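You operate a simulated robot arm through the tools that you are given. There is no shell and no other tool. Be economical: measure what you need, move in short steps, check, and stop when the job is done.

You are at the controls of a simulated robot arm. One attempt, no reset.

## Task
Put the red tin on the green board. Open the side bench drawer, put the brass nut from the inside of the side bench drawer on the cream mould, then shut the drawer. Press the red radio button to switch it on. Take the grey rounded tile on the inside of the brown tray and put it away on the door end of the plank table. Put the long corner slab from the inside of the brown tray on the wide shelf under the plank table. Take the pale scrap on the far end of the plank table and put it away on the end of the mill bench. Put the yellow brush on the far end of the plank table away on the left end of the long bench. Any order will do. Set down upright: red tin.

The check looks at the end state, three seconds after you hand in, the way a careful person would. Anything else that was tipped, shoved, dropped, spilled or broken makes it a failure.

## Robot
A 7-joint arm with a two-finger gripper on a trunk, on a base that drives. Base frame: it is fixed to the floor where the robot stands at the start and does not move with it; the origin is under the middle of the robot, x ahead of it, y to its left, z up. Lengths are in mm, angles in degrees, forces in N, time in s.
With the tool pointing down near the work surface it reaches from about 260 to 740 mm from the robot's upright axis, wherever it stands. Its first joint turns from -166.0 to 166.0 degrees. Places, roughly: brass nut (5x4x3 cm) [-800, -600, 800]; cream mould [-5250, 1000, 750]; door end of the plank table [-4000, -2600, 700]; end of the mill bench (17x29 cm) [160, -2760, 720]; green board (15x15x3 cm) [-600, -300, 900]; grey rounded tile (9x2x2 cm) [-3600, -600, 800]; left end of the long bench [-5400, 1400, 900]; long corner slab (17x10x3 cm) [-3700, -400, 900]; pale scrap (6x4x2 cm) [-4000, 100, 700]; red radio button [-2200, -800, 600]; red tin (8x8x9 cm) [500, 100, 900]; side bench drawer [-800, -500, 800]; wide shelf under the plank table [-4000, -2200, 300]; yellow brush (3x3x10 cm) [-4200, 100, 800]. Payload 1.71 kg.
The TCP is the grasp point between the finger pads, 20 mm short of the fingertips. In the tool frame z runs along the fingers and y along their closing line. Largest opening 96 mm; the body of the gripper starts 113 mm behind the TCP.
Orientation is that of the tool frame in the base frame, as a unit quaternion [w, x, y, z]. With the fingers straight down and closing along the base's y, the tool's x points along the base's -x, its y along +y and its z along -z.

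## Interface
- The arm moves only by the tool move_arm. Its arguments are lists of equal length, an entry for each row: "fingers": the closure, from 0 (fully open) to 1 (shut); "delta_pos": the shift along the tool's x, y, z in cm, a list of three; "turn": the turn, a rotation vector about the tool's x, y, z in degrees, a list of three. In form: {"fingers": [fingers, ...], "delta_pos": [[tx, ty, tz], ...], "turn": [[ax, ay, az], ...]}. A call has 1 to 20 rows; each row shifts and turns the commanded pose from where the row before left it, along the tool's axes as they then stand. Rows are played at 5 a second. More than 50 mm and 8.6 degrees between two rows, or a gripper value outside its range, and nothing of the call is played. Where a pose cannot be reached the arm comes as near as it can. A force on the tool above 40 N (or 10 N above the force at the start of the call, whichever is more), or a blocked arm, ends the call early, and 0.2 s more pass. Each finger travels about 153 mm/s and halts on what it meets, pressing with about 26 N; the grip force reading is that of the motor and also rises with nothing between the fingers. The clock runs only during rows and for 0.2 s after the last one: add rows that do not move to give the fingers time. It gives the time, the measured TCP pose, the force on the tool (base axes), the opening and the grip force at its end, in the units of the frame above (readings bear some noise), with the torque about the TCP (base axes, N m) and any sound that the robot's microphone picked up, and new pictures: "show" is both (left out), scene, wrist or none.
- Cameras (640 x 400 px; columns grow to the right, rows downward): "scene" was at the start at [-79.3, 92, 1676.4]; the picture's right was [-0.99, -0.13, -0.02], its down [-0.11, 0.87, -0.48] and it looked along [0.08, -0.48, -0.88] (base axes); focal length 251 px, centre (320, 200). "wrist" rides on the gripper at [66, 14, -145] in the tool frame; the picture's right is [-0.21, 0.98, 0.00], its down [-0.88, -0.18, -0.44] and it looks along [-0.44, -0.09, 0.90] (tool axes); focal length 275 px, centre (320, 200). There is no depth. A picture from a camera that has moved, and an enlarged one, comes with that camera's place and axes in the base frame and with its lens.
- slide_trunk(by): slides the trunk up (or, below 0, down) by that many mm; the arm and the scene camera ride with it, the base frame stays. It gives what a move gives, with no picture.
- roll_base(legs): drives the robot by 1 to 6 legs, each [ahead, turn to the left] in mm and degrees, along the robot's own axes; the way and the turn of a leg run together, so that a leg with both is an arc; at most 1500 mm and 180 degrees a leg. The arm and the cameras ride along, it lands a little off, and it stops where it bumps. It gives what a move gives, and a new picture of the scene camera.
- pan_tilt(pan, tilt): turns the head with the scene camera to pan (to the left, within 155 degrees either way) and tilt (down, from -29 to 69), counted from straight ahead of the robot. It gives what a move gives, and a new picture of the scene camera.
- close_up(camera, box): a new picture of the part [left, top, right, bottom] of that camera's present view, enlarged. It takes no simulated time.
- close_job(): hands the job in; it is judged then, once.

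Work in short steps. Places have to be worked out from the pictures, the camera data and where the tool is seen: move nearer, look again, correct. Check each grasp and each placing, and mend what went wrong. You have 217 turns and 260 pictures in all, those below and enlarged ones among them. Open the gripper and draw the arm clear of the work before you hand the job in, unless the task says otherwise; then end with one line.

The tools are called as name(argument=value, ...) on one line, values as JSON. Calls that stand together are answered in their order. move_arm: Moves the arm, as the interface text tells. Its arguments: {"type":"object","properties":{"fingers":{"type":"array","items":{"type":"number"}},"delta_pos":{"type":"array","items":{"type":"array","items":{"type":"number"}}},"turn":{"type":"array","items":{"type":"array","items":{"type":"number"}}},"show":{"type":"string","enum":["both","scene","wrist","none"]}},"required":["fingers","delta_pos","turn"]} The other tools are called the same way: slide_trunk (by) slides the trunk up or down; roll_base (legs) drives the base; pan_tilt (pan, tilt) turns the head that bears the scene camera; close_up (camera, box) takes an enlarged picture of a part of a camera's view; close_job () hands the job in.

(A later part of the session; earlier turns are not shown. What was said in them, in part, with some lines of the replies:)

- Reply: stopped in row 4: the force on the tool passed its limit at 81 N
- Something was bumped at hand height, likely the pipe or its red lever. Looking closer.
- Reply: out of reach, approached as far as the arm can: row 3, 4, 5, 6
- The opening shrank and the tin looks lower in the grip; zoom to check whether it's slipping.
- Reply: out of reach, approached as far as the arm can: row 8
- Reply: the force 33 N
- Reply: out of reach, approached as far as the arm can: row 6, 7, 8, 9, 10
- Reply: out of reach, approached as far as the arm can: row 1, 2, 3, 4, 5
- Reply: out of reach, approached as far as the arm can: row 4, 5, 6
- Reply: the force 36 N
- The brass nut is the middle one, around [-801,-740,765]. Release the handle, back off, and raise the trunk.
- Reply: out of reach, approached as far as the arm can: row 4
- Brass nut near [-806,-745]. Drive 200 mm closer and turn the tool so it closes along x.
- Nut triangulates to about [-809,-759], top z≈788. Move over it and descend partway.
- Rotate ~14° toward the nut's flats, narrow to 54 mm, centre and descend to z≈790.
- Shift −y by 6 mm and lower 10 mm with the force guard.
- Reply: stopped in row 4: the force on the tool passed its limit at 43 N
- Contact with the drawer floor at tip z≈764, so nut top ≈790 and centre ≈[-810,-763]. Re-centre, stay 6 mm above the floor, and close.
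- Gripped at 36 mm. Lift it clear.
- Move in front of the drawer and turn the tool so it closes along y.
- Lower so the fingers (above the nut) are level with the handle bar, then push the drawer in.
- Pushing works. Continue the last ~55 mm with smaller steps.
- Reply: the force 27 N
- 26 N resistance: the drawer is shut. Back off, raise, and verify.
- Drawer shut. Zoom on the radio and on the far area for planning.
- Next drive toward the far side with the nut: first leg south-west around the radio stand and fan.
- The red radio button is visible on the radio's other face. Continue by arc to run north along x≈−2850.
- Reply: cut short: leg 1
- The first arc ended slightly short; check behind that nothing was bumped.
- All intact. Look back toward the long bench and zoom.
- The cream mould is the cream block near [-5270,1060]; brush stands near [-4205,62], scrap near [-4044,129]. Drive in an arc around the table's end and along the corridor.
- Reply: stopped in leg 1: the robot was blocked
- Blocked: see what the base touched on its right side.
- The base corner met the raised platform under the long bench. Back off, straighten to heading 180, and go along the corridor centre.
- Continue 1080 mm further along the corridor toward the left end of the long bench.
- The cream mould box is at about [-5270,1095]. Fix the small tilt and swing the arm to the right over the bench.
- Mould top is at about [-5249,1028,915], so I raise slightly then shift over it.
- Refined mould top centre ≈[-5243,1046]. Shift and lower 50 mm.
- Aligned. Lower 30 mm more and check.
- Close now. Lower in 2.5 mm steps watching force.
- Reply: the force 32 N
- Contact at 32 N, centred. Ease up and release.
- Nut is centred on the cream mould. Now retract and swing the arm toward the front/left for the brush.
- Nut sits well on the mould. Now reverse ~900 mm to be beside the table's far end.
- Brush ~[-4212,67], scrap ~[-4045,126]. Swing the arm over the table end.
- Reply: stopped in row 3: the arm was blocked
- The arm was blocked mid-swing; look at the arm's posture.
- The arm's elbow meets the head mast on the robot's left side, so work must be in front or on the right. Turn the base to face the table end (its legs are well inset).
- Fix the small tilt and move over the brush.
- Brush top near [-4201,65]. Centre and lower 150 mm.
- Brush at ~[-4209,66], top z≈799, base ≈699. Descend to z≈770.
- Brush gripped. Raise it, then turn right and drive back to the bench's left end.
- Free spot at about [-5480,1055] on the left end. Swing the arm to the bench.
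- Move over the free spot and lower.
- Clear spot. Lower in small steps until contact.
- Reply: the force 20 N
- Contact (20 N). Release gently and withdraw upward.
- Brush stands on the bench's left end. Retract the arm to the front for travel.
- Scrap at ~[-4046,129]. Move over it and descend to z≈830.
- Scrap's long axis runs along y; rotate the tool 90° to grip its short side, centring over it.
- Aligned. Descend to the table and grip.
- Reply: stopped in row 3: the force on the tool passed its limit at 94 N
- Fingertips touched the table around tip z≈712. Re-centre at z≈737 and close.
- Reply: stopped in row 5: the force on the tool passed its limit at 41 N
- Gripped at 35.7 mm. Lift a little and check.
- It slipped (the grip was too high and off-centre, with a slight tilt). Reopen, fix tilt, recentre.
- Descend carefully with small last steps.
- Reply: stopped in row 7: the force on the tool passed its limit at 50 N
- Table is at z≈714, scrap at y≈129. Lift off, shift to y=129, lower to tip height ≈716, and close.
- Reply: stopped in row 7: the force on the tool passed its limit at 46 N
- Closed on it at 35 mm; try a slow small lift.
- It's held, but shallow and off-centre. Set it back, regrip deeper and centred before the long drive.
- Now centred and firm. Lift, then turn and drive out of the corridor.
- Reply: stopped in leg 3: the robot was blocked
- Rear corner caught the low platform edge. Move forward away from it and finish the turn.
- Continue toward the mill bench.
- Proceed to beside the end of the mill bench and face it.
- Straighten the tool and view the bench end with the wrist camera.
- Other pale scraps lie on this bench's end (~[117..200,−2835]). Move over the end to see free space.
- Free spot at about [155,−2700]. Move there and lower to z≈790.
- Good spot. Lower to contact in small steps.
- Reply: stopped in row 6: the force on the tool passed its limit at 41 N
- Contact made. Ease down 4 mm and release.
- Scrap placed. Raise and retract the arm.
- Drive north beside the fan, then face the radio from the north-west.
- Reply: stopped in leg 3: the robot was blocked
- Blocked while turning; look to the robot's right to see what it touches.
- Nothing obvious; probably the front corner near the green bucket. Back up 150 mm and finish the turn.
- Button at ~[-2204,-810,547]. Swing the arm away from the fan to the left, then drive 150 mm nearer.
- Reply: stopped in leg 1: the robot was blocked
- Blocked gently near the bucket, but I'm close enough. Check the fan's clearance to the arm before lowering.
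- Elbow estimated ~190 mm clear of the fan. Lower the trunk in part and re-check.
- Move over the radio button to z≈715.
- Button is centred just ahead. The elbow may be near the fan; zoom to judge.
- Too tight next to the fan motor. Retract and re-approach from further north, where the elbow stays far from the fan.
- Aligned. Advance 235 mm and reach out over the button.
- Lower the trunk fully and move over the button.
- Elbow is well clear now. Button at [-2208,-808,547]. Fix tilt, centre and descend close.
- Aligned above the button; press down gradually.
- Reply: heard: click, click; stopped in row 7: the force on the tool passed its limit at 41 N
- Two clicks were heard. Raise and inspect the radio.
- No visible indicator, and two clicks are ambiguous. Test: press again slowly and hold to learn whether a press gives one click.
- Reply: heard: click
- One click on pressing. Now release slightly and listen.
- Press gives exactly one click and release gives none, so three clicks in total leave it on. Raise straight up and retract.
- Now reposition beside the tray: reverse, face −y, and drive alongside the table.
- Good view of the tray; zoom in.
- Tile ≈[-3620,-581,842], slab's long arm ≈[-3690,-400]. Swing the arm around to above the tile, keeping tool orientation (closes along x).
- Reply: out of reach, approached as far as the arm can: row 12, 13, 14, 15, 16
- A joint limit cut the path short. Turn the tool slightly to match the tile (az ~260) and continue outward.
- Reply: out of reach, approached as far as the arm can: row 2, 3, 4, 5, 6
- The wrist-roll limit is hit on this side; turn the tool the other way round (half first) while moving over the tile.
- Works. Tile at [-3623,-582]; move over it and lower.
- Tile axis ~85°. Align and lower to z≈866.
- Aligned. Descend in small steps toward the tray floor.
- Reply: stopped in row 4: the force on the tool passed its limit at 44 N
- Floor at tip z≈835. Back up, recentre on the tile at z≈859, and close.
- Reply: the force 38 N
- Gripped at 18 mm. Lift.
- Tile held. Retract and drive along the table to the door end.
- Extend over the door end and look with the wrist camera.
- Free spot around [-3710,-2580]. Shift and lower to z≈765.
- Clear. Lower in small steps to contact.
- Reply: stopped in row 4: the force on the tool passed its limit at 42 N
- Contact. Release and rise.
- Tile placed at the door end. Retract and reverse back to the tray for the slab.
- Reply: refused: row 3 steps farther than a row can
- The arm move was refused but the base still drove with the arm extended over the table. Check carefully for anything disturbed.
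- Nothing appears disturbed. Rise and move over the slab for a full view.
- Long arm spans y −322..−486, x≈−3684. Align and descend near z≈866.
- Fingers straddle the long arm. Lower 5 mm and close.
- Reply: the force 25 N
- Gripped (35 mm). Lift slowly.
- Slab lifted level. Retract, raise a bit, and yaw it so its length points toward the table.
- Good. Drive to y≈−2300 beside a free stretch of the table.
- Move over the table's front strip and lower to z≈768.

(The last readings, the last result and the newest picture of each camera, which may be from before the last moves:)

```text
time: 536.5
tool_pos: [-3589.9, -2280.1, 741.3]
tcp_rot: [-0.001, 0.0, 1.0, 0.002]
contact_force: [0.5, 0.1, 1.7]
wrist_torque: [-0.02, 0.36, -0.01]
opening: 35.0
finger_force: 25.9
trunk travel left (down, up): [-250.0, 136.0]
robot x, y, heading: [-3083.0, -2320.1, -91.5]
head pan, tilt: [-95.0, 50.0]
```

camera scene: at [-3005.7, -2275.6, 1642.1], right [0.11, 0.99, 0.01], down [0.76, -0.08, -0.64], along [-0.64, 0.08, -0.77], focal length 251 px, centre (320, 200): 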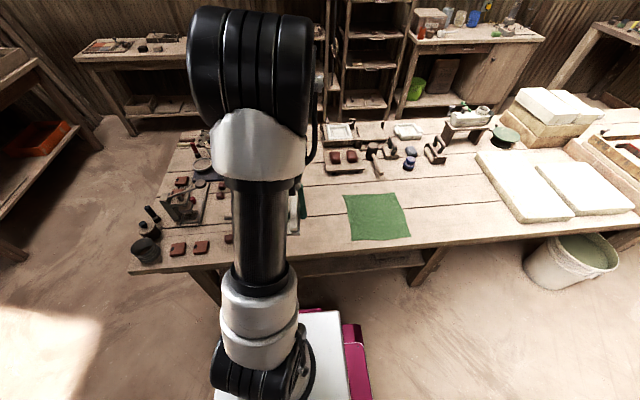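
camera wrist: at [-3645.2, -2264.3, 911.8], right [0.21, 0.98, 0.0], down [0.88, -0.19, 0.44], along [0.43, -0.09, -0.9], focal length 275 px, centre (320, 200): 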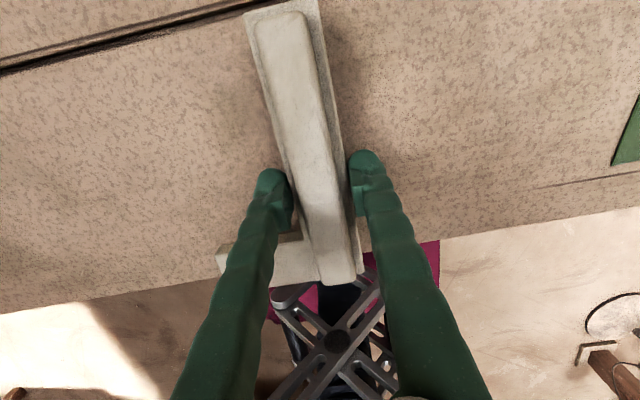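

move_arm(fingers=[1, 1, 0.8, 0.5, 0.4, 0.4, 0.4, 0.4], delta_pos=[[0, 0, 0.2], [0, 0, 0.1], [0, 0, 0], [0, 0, 0], [0, 0, 0], [0, 0, -3], [0, 0, -5], [0, 0, -4]], turn=[[0, 0, 0], [0, 0, 0], [0, 0, 0], [0, 0, 0], [0, 0, 0], [0, 0, 0], [0, 0, 0], [0, 0, 0]], show="wrist")

```text
time: 538.2
tool_pos: [-3592.9, -2282.3, 857.4]
tcp_rot: [-0.001, -0.001, 1.0, 0.0]
contact_force: [1.3, -0.2, -1.1]
wrist_torque: [0.05, 0.02, -0.01]
opening: 57.8
finger_force: 0.1
trunk travel left (down, up): [-250.0, 136.0]
robot x, y, heading: [-3084.3, -2320.6, -91.5]
head pan, tilt: [-95.0, 50.0]
camera wrist: at [-3657.8, -2267.9, 1002.9], right [0.2, 0.98, 0.0], down [0.88, -0.18, 0.44], along [0.43, -0.09, -0.9], focal length 275 px, centre (320, 200)
```

wrist: 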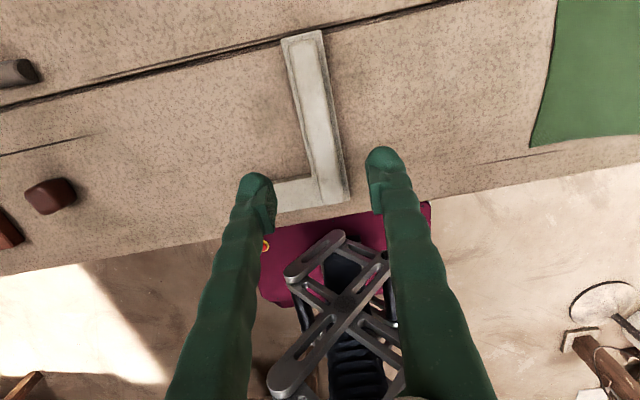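

Slab lies flat near the edge (x −3683..−3524, y≈−2279). Now reposition to face the table for a tilted regrasp: retract, turn the base to heading 180.

move_arm(fingers=[0.4, 0.4, 0.4, 0.4, 0.4, 0.4, 0.4], delta_pos=[[0, 0, -4.8], [0, 0, -4.8], [0, 0, -4.8], [-4, 0, -2], [-4, 0, 0], [-3.5, 0, 0], [0, 0, 0]], turn=[[0, 0, 0], [0, 0, 0], [0, 0, 0], [0, 0, 0], [0, 0, 0], [0, 0, 0], [0, 0, 0]], show="none")

roll_base(legs=[[0, -88.5]])

```text
time: 539.9
tool_pos: [-3473.3, -2278.6, 1019.7]
tcp_rot: [-0.002, 0.0, 1.0, 0.0]
contact_force: [-0.9, 0.3, -0.3]
wrist_torque: [-0.03, -0.01, -0.01]
opening: 57.7
finger_force: 0.0
trunk travel left (down, up): [-250.0, 136.0]
robot x, y, heading: [-3085.5, -2318.5, -91.6]
head pan, tilt: [-95.0, 50.0]
```

```text
time: 544.7
tool_pos: [-3059.5, -1926.9, 1019.5]
tcp_rot: [-0.002, 0.693, 0.721, 0.001]
contact_force: [0.2, 0.0, 0.1]
wrist_torque: [0.02, 0.01, 0.02]
opening: 57.5
finger_force: 0.0
trunk travel left (down, up): [-250.0, 136.0]
robot x, y, heading: [-3086.5, -2317.8, -179.3]
head pan, tilt: [-95.0, 50.0]
camera scene: at [-2989.8, -2390.2, 1640.0], right [1.0, -0.07, -0.02], down [-0.07, -0.76, -0.64], along [0.03, 0.64, -0.77], focal length 251 px, centre (320, 200)
```

scene: 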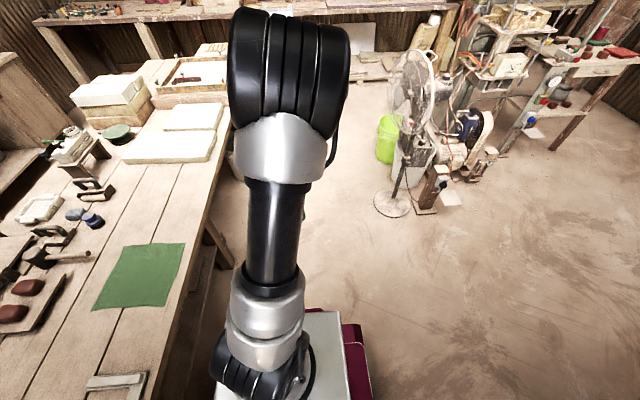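

Swing the arm to the front and back the base up.

move_arm(fingers=[0.4, 0.4, 0.4, 0.4, 0.4, 0.4, 0.4, 0.4, 0.4, 0.4, 0.4, 0.4, 0.4, 0.4], delta_pos=[[0.23, -4.77, 0], [0.23, -4.77, 0], [0.23, -4.77, 0], [0.23, -4.77, 0], [0.23, -4.77, 0], [0.23, -4.77, 0], [0.23, -4.77, 0], [0.23, -4.77, 0], [0.23, -4.77, 0], [0.23, -4.77, 0], [0.23, -4.77, 0], [0.23, -4.77, 0], [0.23, -4.77, 0], [0, 0, 0]], turn=[[0, 0, -7], [0, 0, -7], [0, 0, -7], [0, 0, -7], [0, 0, -7], [0, 0, -7], [0, 0, -7], [0, 0, -7], [0, 0, -7], [0, 0, -7], [0, 0, -7], [0, 0, -7], [0, 0, -7], [0, 0, 0]], show="none")

roll_base(legs=[[-200, 0]])

pan_tilt(pan=30, tilt=45)

```text
time: 547.7
tool_pos: [-3494.2, -2296.7, 1011.8]
tcp_rot: [0.01, -0.029, 1.0, 0.002]
contact_force: [0.0, -1.0, 0.2]
wrist_torque: [-0.01, 0.01, 0.0]
opening: 57.6
finger_force: 0.0
trunk travel left (down, up): [-250.0, 136.0]
robot x, y, heading: [-3082.7, -2313.8, -179.2]
head pan, tilt: [-95.0, 50.0]
```

```text
time: 549.4
tool_pos: [-3301.6, -2292.3, 1010.7]
tcp_rot: [0.009, -0.027, 1.0, 0.001]
contact_force: [0.4, 0.0, 0.0]
wrist_torque: [0.03, -0.01, 0.01]
opening: 57.5
finger_force: 0.1
trunk travel left (down, up): [-250.0, 136.0]
robot x, y, heading: [-2889.0, -2314.1, -179.7]
head pan, tilt: [-95.0, 50.0]
camera scene: at [-2828.5, -2388.5, 1641.6], right [1.0, -0.08, 0.0], down [-0.06, -0.76, -0.64], along [0.05, 0.64, -0.77], focal length 251 px, centre (320, 200)
```

scene: 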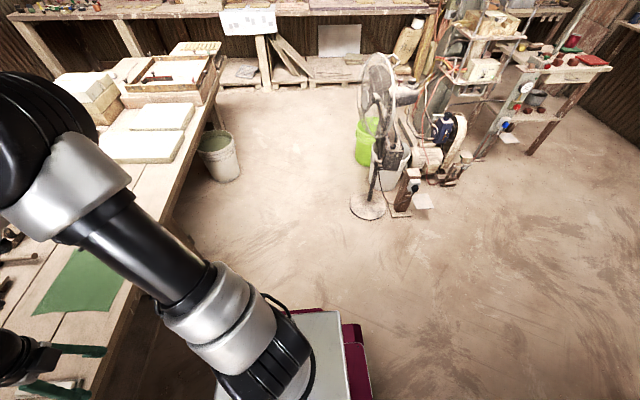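

```text
time: 551.4
tool_pos: [-3297.8, -2293.8, 1010.1]
tcp_rot: [0.009, -0.028, 1.0, 0.003]
contact_force: [-0.1, 0.0, 0.5]
wrist_torque: [-0.01, -0.02, 0.02]
opening: 57.7
finger_force: 0.0
trunk travel left (down, up): [-250.0, 136.0]
robot x, y, heading: [-2886.2, -2314.8, -179.6]
head pan, tilt: [30.0, 45.0]
camera scene: at [-2924.0, -2506.9, 1647.9], right [-0.51, 0.86, -0.01], down [0.62, 0.36, -0.7], along [-0.6, -0.36, -0.72], focal length 251 px, centre (320, 200)
```

scene: 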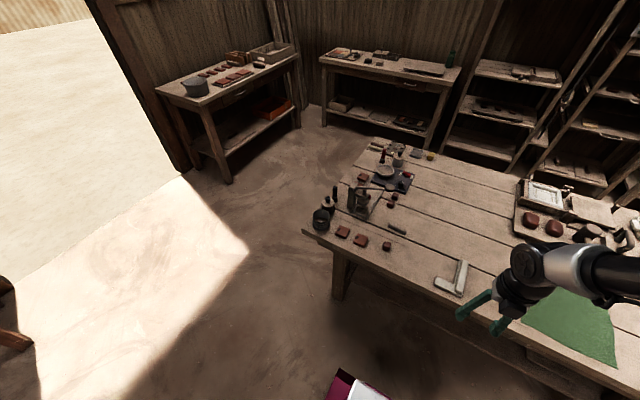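

Lower the trunk and look under the table at the shelf.

slide_trunk(by=-250)

pan_tilt(pan=10, tilt=40)

```text
time: 554.0
tool_pos: [-3297.5, -2293.3, 763.1]
tcp_rot: [0.009, -0.027, 1.0, 0.003]
contact_force: [-0.8, 0.5, 0.3]
wrist_torque: [0.0, 0.02, 0.02]
opening: 57.4
finger_force: 0.1
trunk travel left (down, up): [0.0, 386.0]
robot x, y, heading: [-2887.9, -2314.1, -179.4]
head pan, tilt: [30.0, 45.0]
```

```text
time: 554.8
tool_pos: [-3297.8, -2293.9, 762.3]
tcp_rot: [0.009, -0.027, 1.0, 0.002]
contact_force: [0.1, 0.4, -0.5]
wrist_torque: [-0.02, -0.02, 0.02]
opening: 57.6
finger_force: 0.1
trunk travel left (down, up): [0.0, 386.0]
robot x, y, heading: [-2891.1, -2315.8, -179.5]
head pan, tilt: [10.0, 40.0]
camera scene: at [-2933.4, -2481.2, 1406.1], right [-0.18, 0.98, 0.0], down [0.64, 0.12, -0.76], along [-0.74, -0.14, -0.66], focal length 251 px, centre (320, 200)
```

scene: 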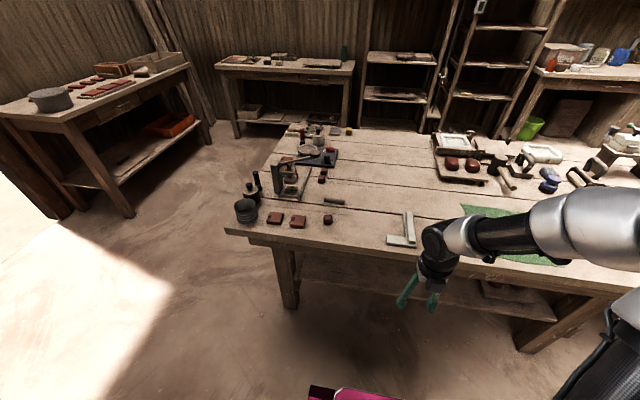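

close_up(camera="scene", box=[240, 190, 600, 360])

```text
1.78 times, centred on (420, 275) of scene
camera zoom: at [-2933.4, -2481.2, 1406.1], right [-0.18, 0.98, 0.0], down [0.64, 0.12, -0.76], along [-0.74, -0.14, -0.66], focal length 447 px, centre (142, 67)
```

zoom: 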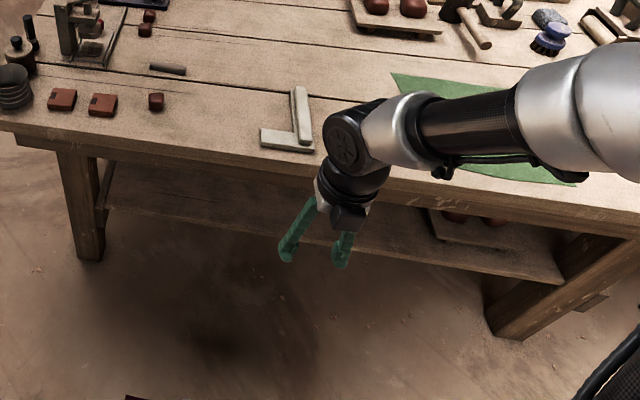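

Shelf top ≈285, front edge x≈−3585; apron bottom ≈575. Now tilt the tool outward ~56° while staying outside the table edge.

move_arm(fingers=[0.35, 0.35, 0.35, 0.35, 0.35, 0.35, 0.35, 0.35, 0.35], delta_pos=[[1.9, 0, -0.5], [1.95, 0, -0.26], [1.96, 0, -0.03], [1.95, 0, 0.21], [1.91, 0, 0.45], [1.84, 0, 0.68], [1.75, 0, 0.9], [1.63, 0, 1.11], [0, 0, 0]], turn=[[0, 7, 3.1], [0, 7, 0], [0, 7, 0], [0, 7, 0], [0, 7, 0], [0, 7, 0], [0, 7, 0], [0, 7, 0], [0, 0, 0]], show="wrist")

```text
time: 556.8
tool_pos: [-3449.3, -2293.3, 799.4]
tcp_rot: [-0.462, -0.001, 0.887, -0.001]
contact_force: [-0.9, -0.7, -0.2]
wrist_torque: [0.01, 0.04, -0.03]
opening: 62.2
finger_force: 0.1
out of reach, approached as far as the arm can: row 5
trunk travel left (down, up): [0.0, 386.0]
robot x, y, heading: [-2885.9, -2311.7, -179.4]
head pan, tilt: [10.0, 40.0]
camera wrist: at [-3366.8, -2278.6, 936.4], right [0.12, 0.98, -0.17], down [0.87, -0.18, -0.46], along [-0.48, -0.09, -0.87], focal length 275 px, centre (320, 200)
```

wrist: 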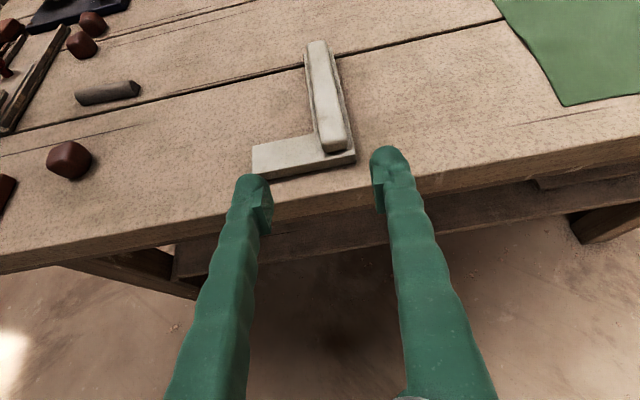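

Tilt is 55°. Slab centre ≈[-3592,−2278]. Move to a pre-grasp point along the tool axis.

move_arm(fingers=[0.35, 0.35, 0.35, 0.35], delta_pos=[[1.23, 0.5, 2.97], [1.23, 0.5, 2.97], [1.23, 0.5, 2.97], [0, 0, 0]], turn=[[0, 0, 0], [0, 0, 0], [0, 0, 0], [0, 0, 0]], show="wrist")

```text
time: 557.8
tool_pos: [-3543.5, -2278.4, 777.5]
tcp_rot: [-0.461, 0.0, 0.887, -0.001]
contact_force: [-0.9, 0.2, 0.3]
wrist_torque: [-0.01, 0.0, 0.0]
opening: 62.7
finger_force: 0.1
trunk travel left (down, up): [0.0, 386.0]
robot x, y, heading: [-2888.3, -2315.4, -179.6]
head pan, tilt: [10.0, 40.0]
camera wrist: at [-3461.9, -2263.5, 914.7], right [0.12, 0.98, -0.17], down [0.87, -0.18, -0.46], along [-0.48, -0.09, -0.87], focal length 275 px, centre (320, 200)
```

wrist: 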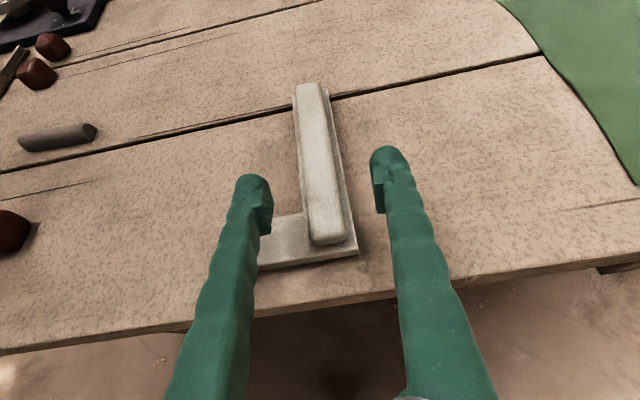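

move_arm(fingers=[0.35, 0.35, 0.35, 0.35, 0.35, 0.35], delta_pos=[[0, 0, 2.5], [0, 0, 2], [0, 0, 1.2], [0, 0, 0.6], [0, 0, 0.4], [0, 0, 0]], turn=[[0, 0, 0], [0, 0, 0], [0, 0, 0], [0, 0, 0], [0, 0, 0], [0, 0, 0]], show="wrist")

```text
time: 559.2
tool_pos: [-3599.9, -2279.0, 739.7]
tcp_rot: [-0.462, 0.0, 0.887, 0.0]
contact_force: [0.8, 0.6, -0.3]
wrist_torque: [-0.02, 0.0, -0.02]
opening: 62.5
finger_force: 0.0
trunk travel left (down, up): [0.0, 386.0]
robot x, y, heading: [-2887.7, -2314.4, -179.4]
head pan, tilt: [10.0, 40.0]
camera wrist: at [-3517.5, -2264.0, 877.3], right [0.12, 0.98, -0.17], down [0.87, -0.18, -0.46], along [-0.48, -0.09, -0.87], focal length 275 px, centre (320, 200)
```

wrist: 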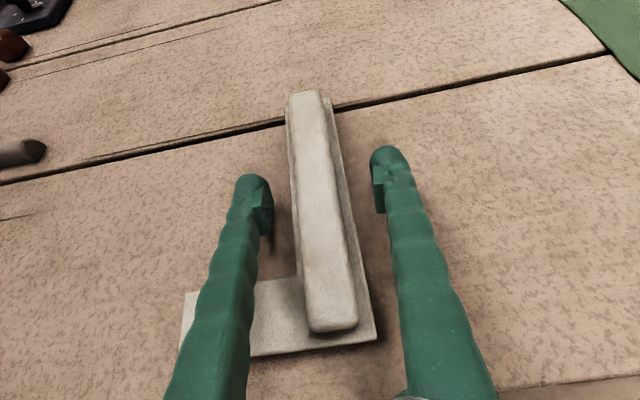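

move_arm(fingers=[0.5, 0.8, 1, 1, 1], delta_pos=[[0, 0, 0], [0, 0, 0], [0, 0, 0], [0, 0, 0], [0, 0, 0]], turn=[[0, 0, 0], [0, 0, 0], [0, 0, 0], [0, 0, 0], [0, 0, 0]], show="wrist")

```text
time: 560.4
tool_pos: [-3599.2, -2279.4, 741.5]
tcp_rot: [-0.462, -0.001, 0.887, -0.001]
contact_force: [-0.7, 0.8, 0.7]
wrist_torque: [0.02, 0.02, -0.02]
opening: 34.9
finger_force: 25.6
trunk travel left (down, up): [0.0, 386.0]
robot x, y, heading: [-2886.5, -2314.1, -179.3]
head pan, tilt: [10.0, 40.0]
camera wrist: at [-3517.5, -2263.9, 877.5], right [0.12, 0.98, -0.17], down [0.87, -0.18, -0.46], along [-0.48, -0.09, -0.87], focal length 275 px, centre (320, 200)
```

wrist: 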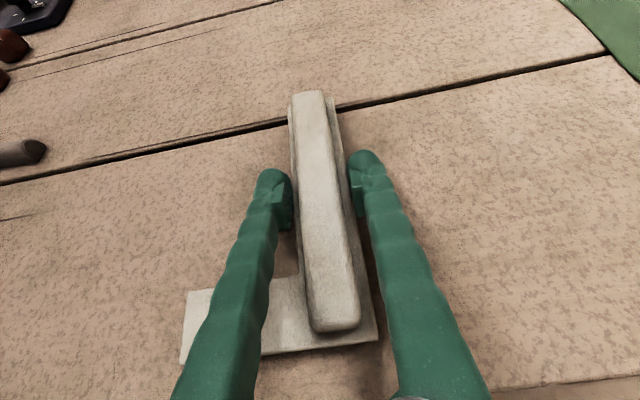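

Lift vertically by 30 mm and check for droop.

move_arm(fingers=[1, 1, 1, 1, 1, 1], delta_pos=[[0.25, 0, -0.17], [0.49, 0, -0.34], [0.66, 0, -0.46], [0.66, 0, -0.46], [0.41, 0, -0.29], [0, 0, 0]], turn=[[0, 0, 0], [0, 0, 0], [0, 0, 0], [0, 0, 0], [0, 0, 0], [0, 0, 0]], show="wrist")

```text
time: 561.8
tool_pos: [-3600.2, -2280.7, 770.9]
tcp_rot: [-0.462, 0.001, 0.887, 0.001]
contact_force: [0.0, 0.0, -2.6]
wrist_torque: [0.04, 0.03, -0.01]
opening: 35.0
finger_force: 25.4
trunk travel left (down, up): [0.0, 386.0]
robot x, y, heading: [-2885.8, -2317.8, -179.5]
head pan, tilt: [10.0, 40.0]
camera wrist: at [-3517.7, -2264.8, 907.0], right [0.12, 0.98, -0.17], down [0.87, -0.18, -0.46], along [-0.48, -0.09, -0.87], focal length 275 px, centre (320, 200)
```

wrist: 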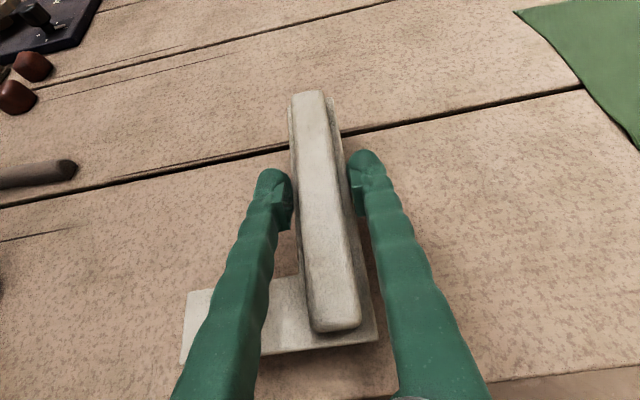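

No droop. Retract 90 mm by arm and 150 mm by base so the slab clears the table edge.

move_arm(fingers=[1, 1, 1, 1, 1, 1], delta_pos=[[-0.7, 0, -1], [-1.3, 0, -1.9], [-1.5, 0, -2.1], [-1.2, 0, -1.7], [-0.5, 0, -0.7], [0, 0, 0]], turn=[[0, 0, 0], [0, 0, 0], [0, 0, 0], [0, 0, 0], [0, 0, 0], [0, 0, 0]], show="none")

roll_base(legs=[[-160, 0]])

```text
time: 563.2
tool_pos: [-3508.0, -2279.9, 769.5]
tcp_rot: [-0.461, -0.001, 0.887, -0.001]
contact_force: [0.3, 0.5, -2.4]
wrist_torque: [0.04, 0.02, 0.0]
opening: 34.8
finger_force: 25.2
trunk travel left (down, up): [0.0, 386.0]
robot x, y, heading: [-2884.3, -2310.9, -179.4]
head pan, tilt: [10.0, 40.0]
```

```text
time: 564.7
tool_pos: [-3354.7, -2279.6, 770.1]
tcp_rot: [-0.461, 0.0, 0.887, 0.0]
contact_force: [0.3, -0.3, -2.1]
wrist_torque: [0.03, 0.01, 0.02]
opening: 35.0
finger_force: 25.8
trunk travel left (down, up): [0.0, 386.0]
robot x, y, heading: [-2730.8, -2310.8, -179.4]
head pan, tilt: [10.0, 40.0]
camera scene: at [-2779.9, -2479.2, 1406.0], right [-0.18, 0.98, 0.0], down [0.65, 0.12, -0.75], along [-0.74, -0.14, -0.66], focal length 251 px, centre (320, 200)
```

scene: 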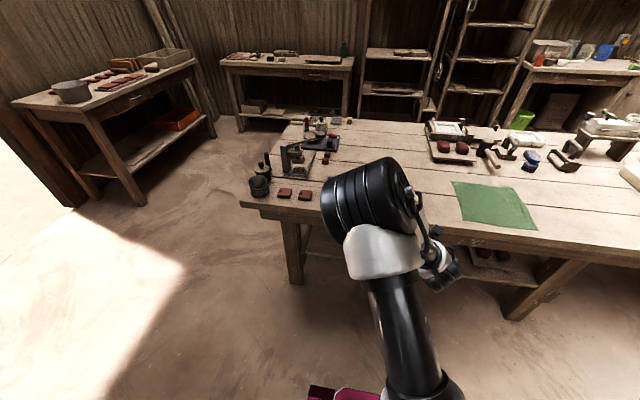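

Slab clears the edge. Lower toward shelf height.

move_arm(fingers=[1, 1, 1, 1, 1, 1, 1, 1], delta_pos=[[-1.2, 0, 0.9], [-2.9, 0, 2], [-3.69, 0, 2.58], [-3.69, 0, 2.58], [-3.69, 0, 2.58], [-2.9, 0, 2], [-1.2, 0, 0.9], [0, 0, 0]], turn=[[0, 0, 0], [0, 0, 0], [0, 0, 0], [0, 0, 0], [0, 0, 0], [0, 0, 0], [0, 0, 0], [0, 0, 0]], show="both")

```text
time: 566.5
tool_pos: [-3346.1, -2278.5, 545.7]
tcp_rot: [-0.468, 0.0, 0.884, 0.001]
contact_force: [0.1, 0.3, -2.6]
wrist_torque: [0.01, 0.01, 0.0]
opening: 35.1
finger_force: 26.0
trunk travel left (down, up): [0.0, 386.0]
robot x, y, heading: [-2732.1, -2314.7, -179.8]
head pan, tilt: [10.0, 40.0]
camera scene: at [-2779.8, -2479.2, 1406.1], right [-0.18, 0.98, 0.0], down [0.65, 0.12, -0.76], along [-0.74, -0.14, -0.66], focal length 251 px, centre (320, 200)
camera wrist: at [-3261.9, -2264.1, 679.5], right [0.11, 0.98, -0.17], down [0.86, -0.18, -0.48], along [-0.5, -0.09, -0.86], focal length 275 px, centre (320, 200)
```

scene: 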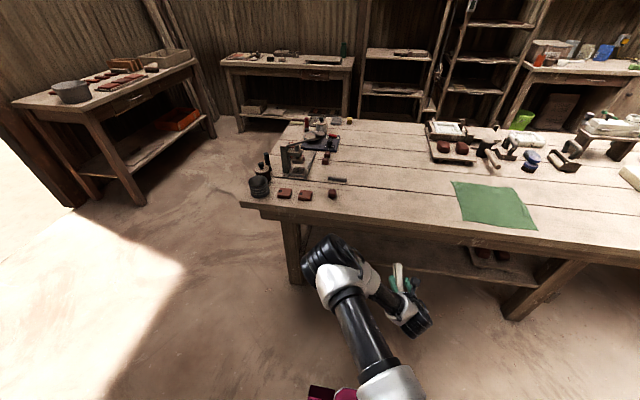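
wrist: 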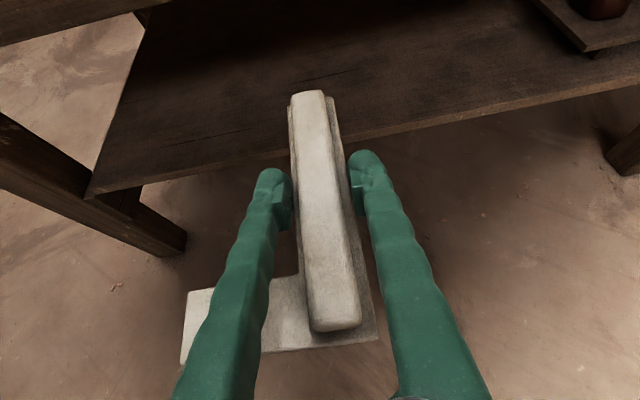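

Shelf clearly visible. Lower another ~90 mm and re-triangulate its edge.

move_arm(fingers=[1, 1, 1, 1, 1, 1], delta_pos=[[-1, 0, 0.7], [-2, 0, 1.5], [-2.2, 0, 1.6], [-1.5, 0, 1.1], [-0.7, 0, 0.5], [0, 0, 0]], turn=[[0, 0, 0], [0, 0, 0], [0, 0, 0], [0, 0, 0], [0, 0, 0], [0, 0, 0]], show="wrist")

```text
time: 567.9
tool_pos: [-3349.9, -2278.9, 453.9]
tcp_rot: [-0.468, 0.0, 0.883, 0.0]
contact_force: [0.0, 0.9, -1.7]
wrist_torque: [0.04, 0.02, 0.0]
opening: 34.9
finger_force: 25.8
trunk travel left (down, up): [0.0, 386.0]
robot x, y, heading: [-2730.7, -2314.3, -179.9]
head pan, tilt: [10.0, 40.0]
camera wrist: at [-3265.1, -2264.0, 588.6], right [0.11, 0.98, -0.17], down [0.86, -0.18, -0.48], along [-0.5, -0.09, -0.86], focal length 275 px, centre (320, 200)
```

wrist: 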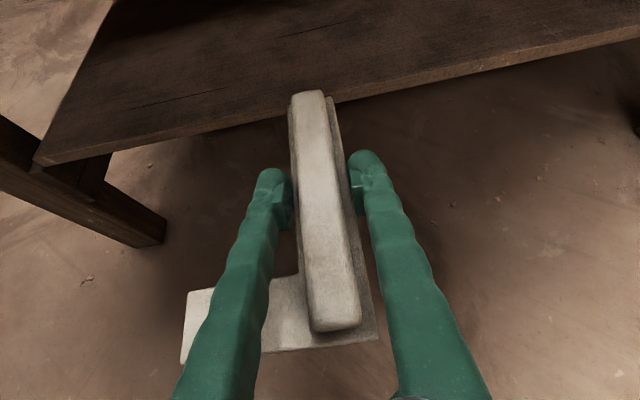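

Shelf top ≈324, front edge x≈−3578. Lower to z≈377 and drive in 180 mm, then check.

move_arm(fingers=[1, 1, 1, 1, 1, 1], delta_pos=[[-0.8, 0, 0.6], [-1.8, 0, 1.3], [-2, 0, 1.5], [-1.2, 0, 0.9], [-0.4, 0, 0.3], [0, 0, 0]], turn=[[0, 0, 0], [0, 0, 0], [0, 0, 0], [0, 0, 0], [0, 0, 0], [0, 0, 0]], show="none")

roll_base(legs=[[150, 0]])

close_up(camera="wrist", box=[0, 0, 640, 400])

```text
time: 569.3
tool_pos: [-3352.9, -2279.4, 374.9]
tcp_rot: [-0.468, -0.001, 0.884, -0.001]
contact_force: [-0.1, 0.4, -2.3]
wrist_torque: [0.03, 0.02, -0.01]
opening: 35.2
finger_force: 25.9
trunk travel left (down, up): [0.0, 386.0]
robot x, y, heading: [-2735.0, -2308.7, -179.4]
head pan, tilt: [10.0, 40.0]
```

```text
time: 570.7
tool_pos: [-3506.9, -2279.6, 376.2]
tcp_rot: [-0.468, -0.001, 0.884, 0.0]
contact_force: [-0.4, -0.7, -2.0]
wrist_torque: [0.01, 0.03, 0.0]
opening: 35.0
finger_force: 26.4
trunk travel left (down, up): [0.0, 386.0]
robot x, y, heading: [-2890.2, -2317.1, -179.8]
head pan, tilt: [10.0, 40.0]
camera scene: at [-2933.4, -2480.1, 1406.1], right [-0.18, 0.98, 0.0], down [0.64, 0.12, -0.76], along [-0.74, -0.14, -0.66], focal length 251 px, centre (320, 200)
```

scene: 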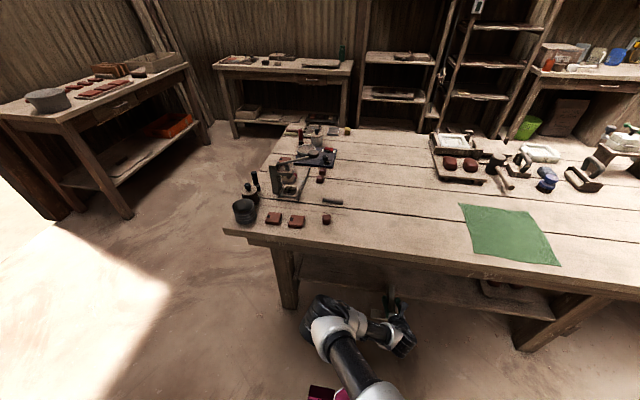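

```text
1.00 times, centred on (320, 200) of wrist (not enlarged: the box is as wide or as high as the picture)
camera zoom: at [-3422.6, -2264.8, 511.0], right [0.11, 0.98, -0.17], down [0.86, -0.18, -0.48], along [-0.5, -0.09, -0.86], focal length 275 px, centre (320, 200)
```

zoom: 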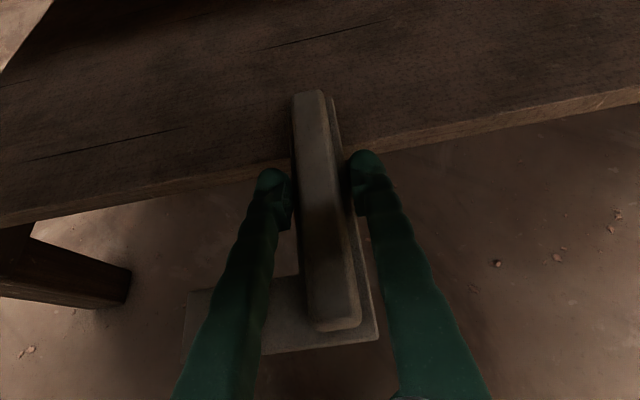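

Edge agrees (x≈−3574). Drive another 115 mm in.

roll_base(legs=[[115, 0]])

close_up(camera="wrist", box=[0, 0, 640, 400])

```text
time: 572.0
tool_pos: [-3617.9, -2281.5, 384.5]
tcp_rot: [-0.475, -0.001, 0.88, -0.001]
contact_force: [0.2, 0.1, -1.7]
wrist_torque: [0.03, -0.01, 0.04]
opening: 34.8
finger_force: 26.5
trunk travel left (down, up): [0.0, 386.0]
robot x, y, heading: [-3006.1, -2308.6, -179.2]
head pan, tilt: [10.0, 40.0]
camera scene: at [-3051.0, -2480.8, 1406.0], right [-0.18, 0.98, 0.0], down [0.65, 0.12, -0.76], along [-0.74, -0.14, -0.66], focal length 251 px, centre (320, 200)
```

scene: 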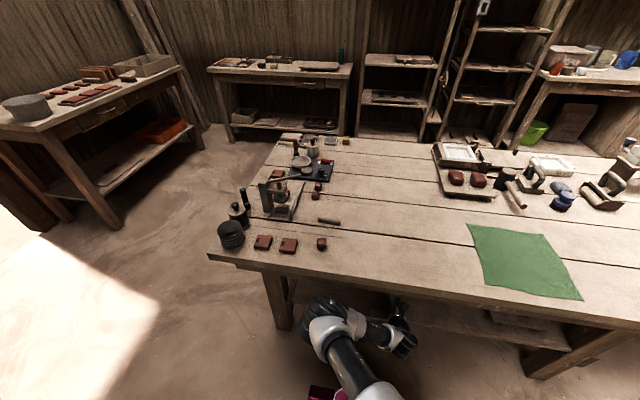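

```text
1.00 times, centred on (320, 200) of wrist (not enlarged: the box is as wide or as high as the picture)
camera zoom: at [-3532.5, -2266.0, 519.2], right [0.11, 0.98, -0.17], down [0.85, -0.18, -0.49], along [-0.51, -0.09, -0.85], focal length 275 px, centre (320, 200)
```

zoom: 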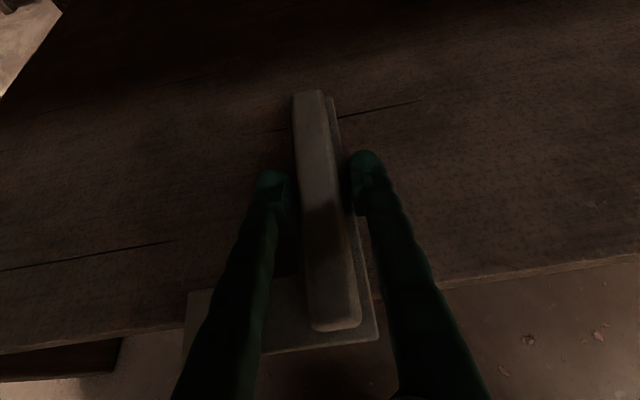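

Clear so far. Lower ~24 mm and slide 45 mm further in with the force guard.

move_arm(fingers=[1, 1, 1, 1, 1, 1, 1, 1, 1], delta_pos=[[-0.6, 0, 0.4], [-0.8, 0, 0.5], [-0.6, 0, 0.42], [0.4, 0, 0.6], [0.55, 0, 0.84], [0.55, 0, 0.84], [0.55, 0, 0.84], [0.42, 0, 0.64], [0, 0, 0]], turn=[[0, 0, 0], [0, 0, 0], [0, 0, 0], [0, 0, 0], [0, 0, 0], [0, 0, 0], [0, 0, 0], [0, 0, 0], [0, 0, 0]], show="wrist")

```text
time: 574.0
tool_pos: [-3658.1, -2281.0, 371.9]
tcp_rot: [-0.483, -0.002, 0.876, 0.0]
contact_force: [-0.2, 0.8, -2.0]
wrist_torque: [0.06, 0.01, -0.01]
opening: 35.0
finger_force: 26.3
trunk travel left (down, up): [0.0, 386.0]
robot x, y, heading: [-3004.1, -2313.1, -179.5]
head pan, tilt: [10.0, 40.0]
camera wrist: at [-3570.3, -2266.2, 504.4], right [0.11, 0.98, -0.17], down [0.84, -0.18, -0.5], along [-0.52, -0.09, -0.85], focal length 275 px, centre (320, 200)
```

wrist: 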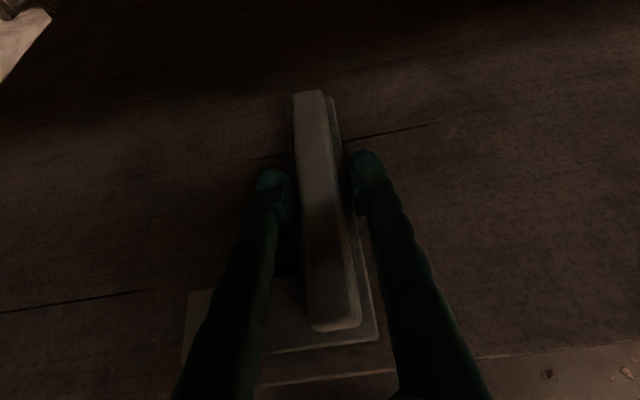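

Near end is past the shelf edge. Go 10 mm more and lower to contact.

move_arm(fingers=[1, 1, 1, 1, 1, 1, 1], delta_pos=[[0.53, 0, 0.85], [-0.42, 0, 0.27], [-0.42, 0, 0.27], [-0.34, 0, 0.21], [-0.25, 0, 0.16], [-0.17, 0, 0.11], [0, 0, 0]], turn=[[0, -1, 0], [0, 0, 0], [0, 0, 0], [0, 0, 0], [0, 0, 0], [0, 0, 0], [0, 0, 0]], show="none")

```text
time: 575.6
tool_pos: [-3665.8, -2279.7, 365.0]
tcp_rot: [-0.484, -0.002, 0.875, -0.001]
contact_force: [0.2, 0.6, -1.8]
wrist_torque: [0.03, -0.03, -0.03]
opening: 34.8
finger_force: 26.1
trunk travel left (down, up): [0.0, 386.0]
robot x, y, heading: [-3008.4, -2312.6, -179.7]
head pan, tilt: [10.0, 40.0]
stopped in row 7: the force on the tool passed its limit at 40 N (the readings are from after the stop); the commanded pose is now the measured one
```

Contact; the tool has over-tilted ~3°, so level the slab before setting down.

move_arm(fingers=[1, 1, 1, 1, 1, 1], delta_pos=[[0.25, 0, -0.16], [0, 0, 0], [-0.25, 0, 0.16], [-0.25, 0, 0.16], [-0.17, 0, 0.11], [0, 0, 0]], turn=[[0, -1.5, 0], [0, -1.4, 0], [0, 0, 0], [0, 0, 0], [0, 0, 0], [0, 0, 0]], show="wrist")

```text
time: 577.0
tool_pos: [-3666.5, -2279.8, 361.6]
tcp_rot: [-0.464, -0.001, 0.886, -0.001]
contact_force: [0.7, -0.6, 3.9]
wrist_torque: [-0.03, 0.44, -0.01]
opening: 35.0
finger_force: 25.4
trunk travel left (down, up): [0.0, 386.0]
robot x, y, heading: [-3006.5, -2313.2, -179.6]
head pan, tilt: [10.0, 40.0]
camera wrist: at [-3583.6, -2264.8, 498.0], right [0.12, 0.98, -0.17], down [0.87, -0.18, -0.47], along [-0.49, -0.09, -0.87], focal length 275 px, centre (320, 200)
```

wrist: 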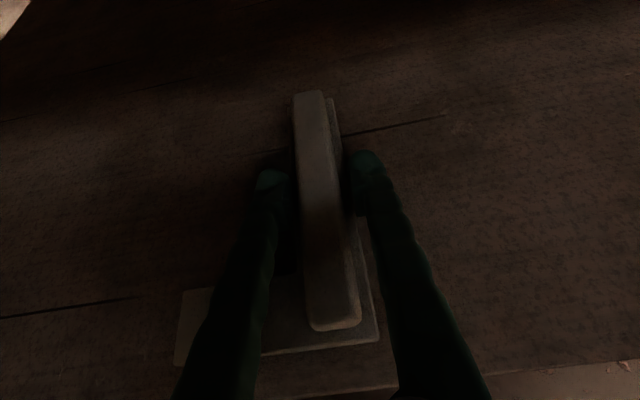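

Resting lightly. Release and back out along the tool axis.

move_arm(fingers=[1, 0.8, 0.5, 0.4, 0.4, 0.4, 0.4, 0.4], delta_pos=[[-0.1, 0, 0.07], [0, 0, 0], [0, 0, 0], [0, 0, 0], [0, 0, -1.5], [0, 0, -2.5], [0, 0, -3], [0, 0, 0]], turn=[[0, 0, 0], [0, 0, 0], [0, 0, 0], [0, 0, 0], [0, 0, 0], [0, 0, 0], [0, 0, 0], [0, 0, 0]], show="wrist")

```text
time: 578.9
tool_pos: [-3608.4, -2280.1, 399.4]
tcp_rot: [-0.463, -0.001, 0.887, 0.0]
contact_force: [0.2, -0.1, 0.3]
wrist_torque: [0.01, -0.02, 0.0]
opening: 57.6
finger_force: 0.0
trunk travel left (down, up): [0.0, 386.0]
robot x, y, heading: [-3007.1, -2310.6, -179.8]
head pan, tilt: [10.0, 40.0]
camera wrist: at [-3526.2, -2264.4, 535.8], right [0.12, 0.98, -0.17], down [0.87, -0.18, -0.46], along [-0.49, -0.09, -0.87], focal length 275 px, centre (320, 200)
```

wrist: 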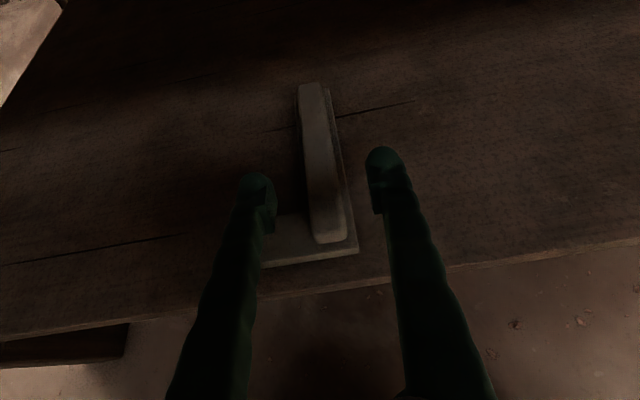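

Slab lies fully on the shelf. Back the base out, then inspect.

roll_base(legs=[[-230, 0]])

pan_tilt(pan=2, tilt=42)

close_up(camera="scene", box=[260, 180, 500, 330])

```text
time: 580.7
tool_pos: [-3378.3, -2278.9, 398.9]
tcp_rot: [-0.462, -0.002, 0.887, -0.001]
contact_force: [0.1, -0.1, 0.3]
wrist_torque: [0.02, 0.0, 0.02]
opening: 57.7
finger_force: 0.1
trunk travel left (down, up): [0.0, 386.0]
robot x, y, heading: [-2772.3, -2308.2, -179.7]
head pan, tilt: [10.0, 40.0]
camera scene: at [-2820.4, -2479.5, 1406.1], right [-0.18, 0.98, 0.0], down [0.64, 0.12, -0.76], along [-0.74, -0.14, -0.66], focal length 251 px, centre (320, 200)
```

scene: 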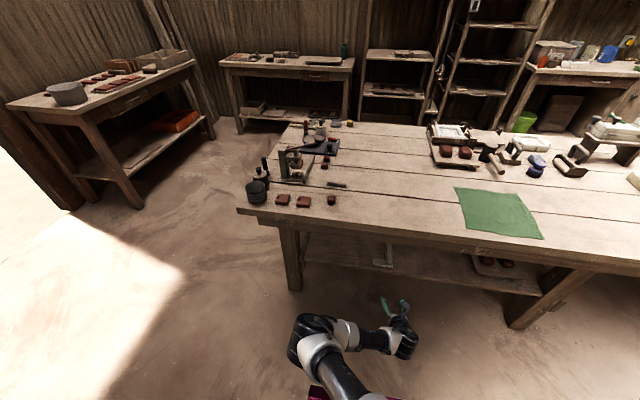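

```text
time: 581.4
tool_pos: [-3372.0, -2279.5, 407.2]
tcp_rot: [-0.469, -0.003, 0.883, -0.001]
contact_force: [0.3, 0.1, 0.5]
wrist_torque: [0.01, -0.02, -0.03]
opening: 57.3
finger_force: 0.1
trunk travel left (down, up): [0.0, 386.0]
robot x, y, heading: [-2774.9, -2306.3, -179.5]
head pan, tilt: [2.0, 42.0]
camera scene: at [-2819.8, -2467.7, 1403.1], right [-0.04, 1.0, 0.0], down [0.68, 0.03, -0.73], along [-0.73, -0.03, -0.68], focal length 251 px, centre (320, 200)
```

scene: 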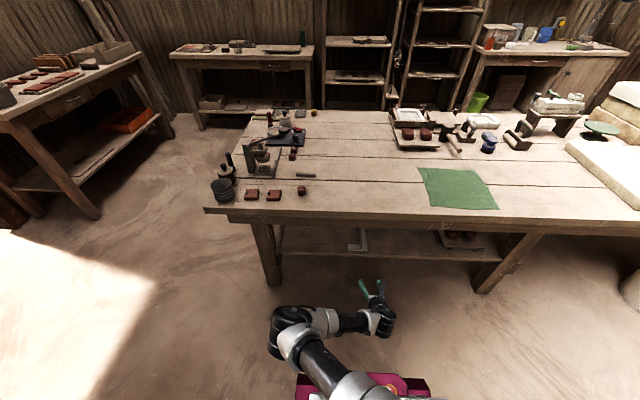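

```text
2.67 times, centred on (380, 255) of scene
camera zoom: at [-2819.8, -2467.7, 1403.1], right [-0.04, 1.0, 0.0], down [0.68, 0.03, -0.73], along [-0.73, -0.03, -0.68], focal length 670 px, centre (160, 53)
```

zoom: 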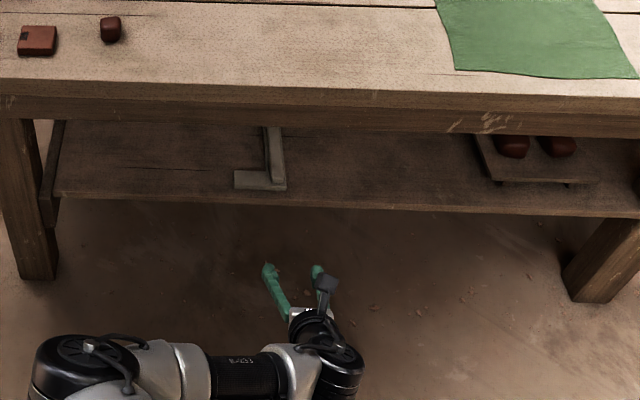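

The slab is on the shelf, with nothing disturbed. Take one look back at the radio.

pan_tilt(pan=-111, tilt=28)

close_up(camera="scene", box=[280, 140, 400, 240])

```text
time: 583.3
tool_pos: [-3371.4, -2279.7, 408.3]
tcp_rot: [-0.47, -0.003, 0.883, -0.001]
contact_force: [0.7, 0.6, 0.2]
wrist_torque: [0.01, -0.01, 0.0]
opening: 57.6
finger_force: 0.1
trunk travel left (down, up): [0.0, 386.0]
robot x, y, heading: [-2771.9, -2310.6, -179.5]
head pan, tilt: [-111.0, 28.0]
camera scene: at [-2704.8, -2378.6, 1426.5], right [0.94, -0.35, 0.02], down [-0.15, -0.44, -0.89], along [0.32, 0.83, -0.46], focal length 251 px, centre (320, 200)
```

scene: 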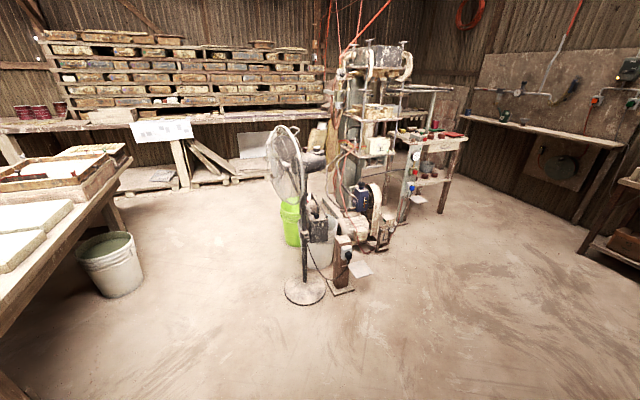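

```text
4.00 times, centred on (340, 190) of scene
camera zoom: at [-2704.8, -2378.6, 1426.5], right [0.94, -0.35, 0.02], down [-0.15, -0.44, -0.89], along [0.32, 0.83, -0.46], focal length 1005 px, centre (240, 240)
```

zoom: 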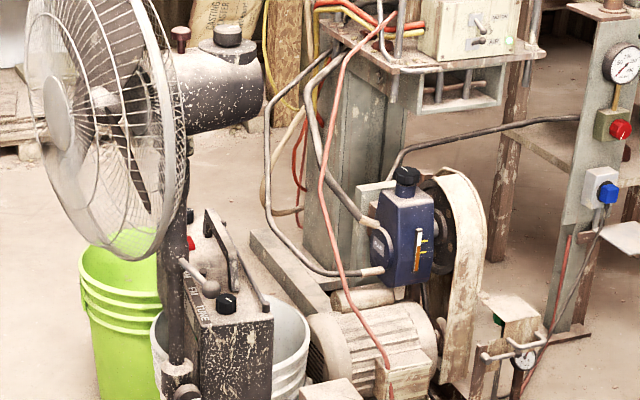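

To be sure of the radio's state, drive north and view its dial side.

roll_base(legs=[[0, -89], [1200, 0], [400, 0]])

pan_tilt(pan=-95, tilt=40)

close_up(camera="scene", box=[240, 130, 400, 260])

```text
time: 596.4
tool_pos: [-2818.8, -137.1, 409.0]
tcp_rot: [-0.338, 0.611, 0.637, 0.326]
contact_force: [0.5, 0.5, 0.1]
wrist_torque: [0.02, 0.0, 0.02]
opening: 57.6
finger_force: 0.2
trunk travel left (down, up): [0.0, 386.0]
robot x, y, heading: [-2828.2, -736.9, 92.8]
head pan, tilt: [-111.0, 28.0]
camera scene: at [-2895.3, -806.0, 1426.5], right [-0.32, -0.95, 0.02], down [-0.44, 0.13, -0.89], along [0.84, -0.29, -0.46], focal length 251 px, centre (320, 200)
```

scene: 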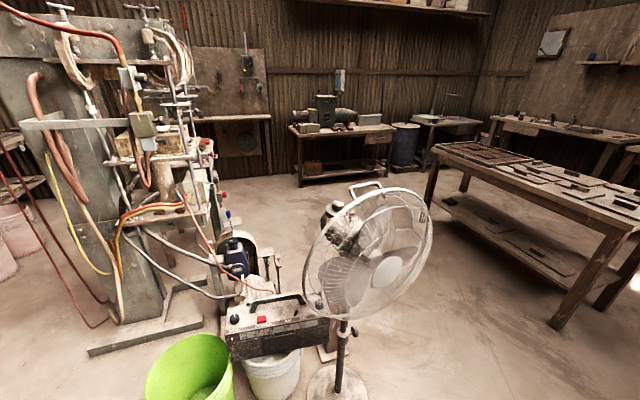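

```text
time: 597.2
tool_pos: [-2819.1, -143.3, 418.2]
tcp_rot: [-0.344, 0.608, 0.635, 0.33]
contact_force: [-0.1, -0.9, 0.0]
wrist_torque: [0.03, 0.01, 0.02]
opening: 57.7
finger_force: 0.0
trunk travel left (down, up): [0.0, 386.0]
robot x, y, heading: [-2830.8, -737.0, 92.7]
head pan, tilt: [-95.0, 40.0]
camera scene: at [-2896.9, -780.9, 1407.6], right [-0.04, -1.0, 0.02], down [-0.64, 0.01, -0.77], along [0.77, -0.04, -0.64], focal length 251 px, centre (320, 200)
```

scene: 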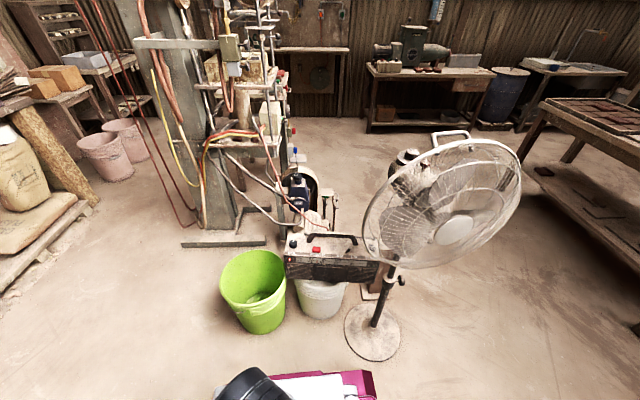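

```text
3.08 times, centred on (320, 195) of scene
camera zoom: at [-2896.9, -780.9, 1407.6], right [-0.04, -1.0, 0.02], down [-0.64, 0.01, -0.77], along [0.77, -0.04, -0.64], focal length 773 px, centre (320, 215)
```

zoom: 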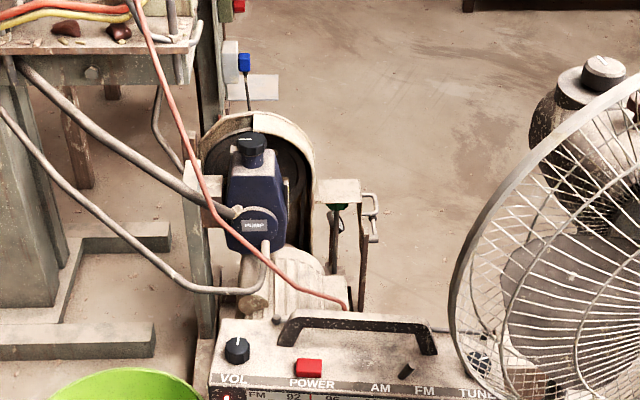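

There may be a red indicator at the left of the dial; zoom on it.

close_up(camera="scene", box=[275, 230, 385, 290])

```text
5.82 times, centred on (330, 260) of scene
camera zoom: at [-2896.9, -780.9, 1407.6], right [-0.04, -1.0, 0.02], down [-0.64, 0.01, -0.77], along [0.77, -0.04, -0.64], focal length 1462 px, centre (262, -149)
```

zoom: 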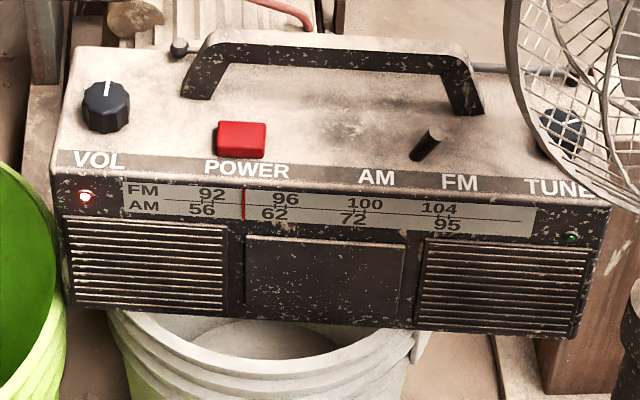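

The radio's red power LED is lit, so it is on. Open the gripper fully; the arm is already clear in free air.

move_arm(fingers=[0, 0, 0], delta_pos=[[0, 0, 0], [0, 0, 0], [0, 0, 0]], turn=[[0, 0, 0], [0, 0, 0], [0, 0, 0]], show="none")

```text
time: 598.0
tool_pos: [-2818.5, -143.2, 417.3]
tcp_rot: [-0.343, 0.608, 0.635, 0.33]
contact_force: [-0.2, 0.2, 0.1]
wrist_torque: [0.02, 0.0, -0.03]
opening: 96.0
finger_force: 0.0
trunk travel left (down, up): [0.0, 386.0]
robot x, y, heading: [-2830.8, -735.5, 92.8]
head pan, tilt: [-95.0, 40.0]
```

All items are placed, the drawer is shut and the radio is on; handing in.

close_job()

```text
The job is handed in.
```

I finished all eight tasks and handed the job in: the red tin stands upright on the green board, the drawer is shut, and the radio's power light is on. Along the way I bumped the valve lever above the tin and the base brushed the platform and possibly the green bucket; afterwards the lever and bucket looked in place and I saw nothing moved.
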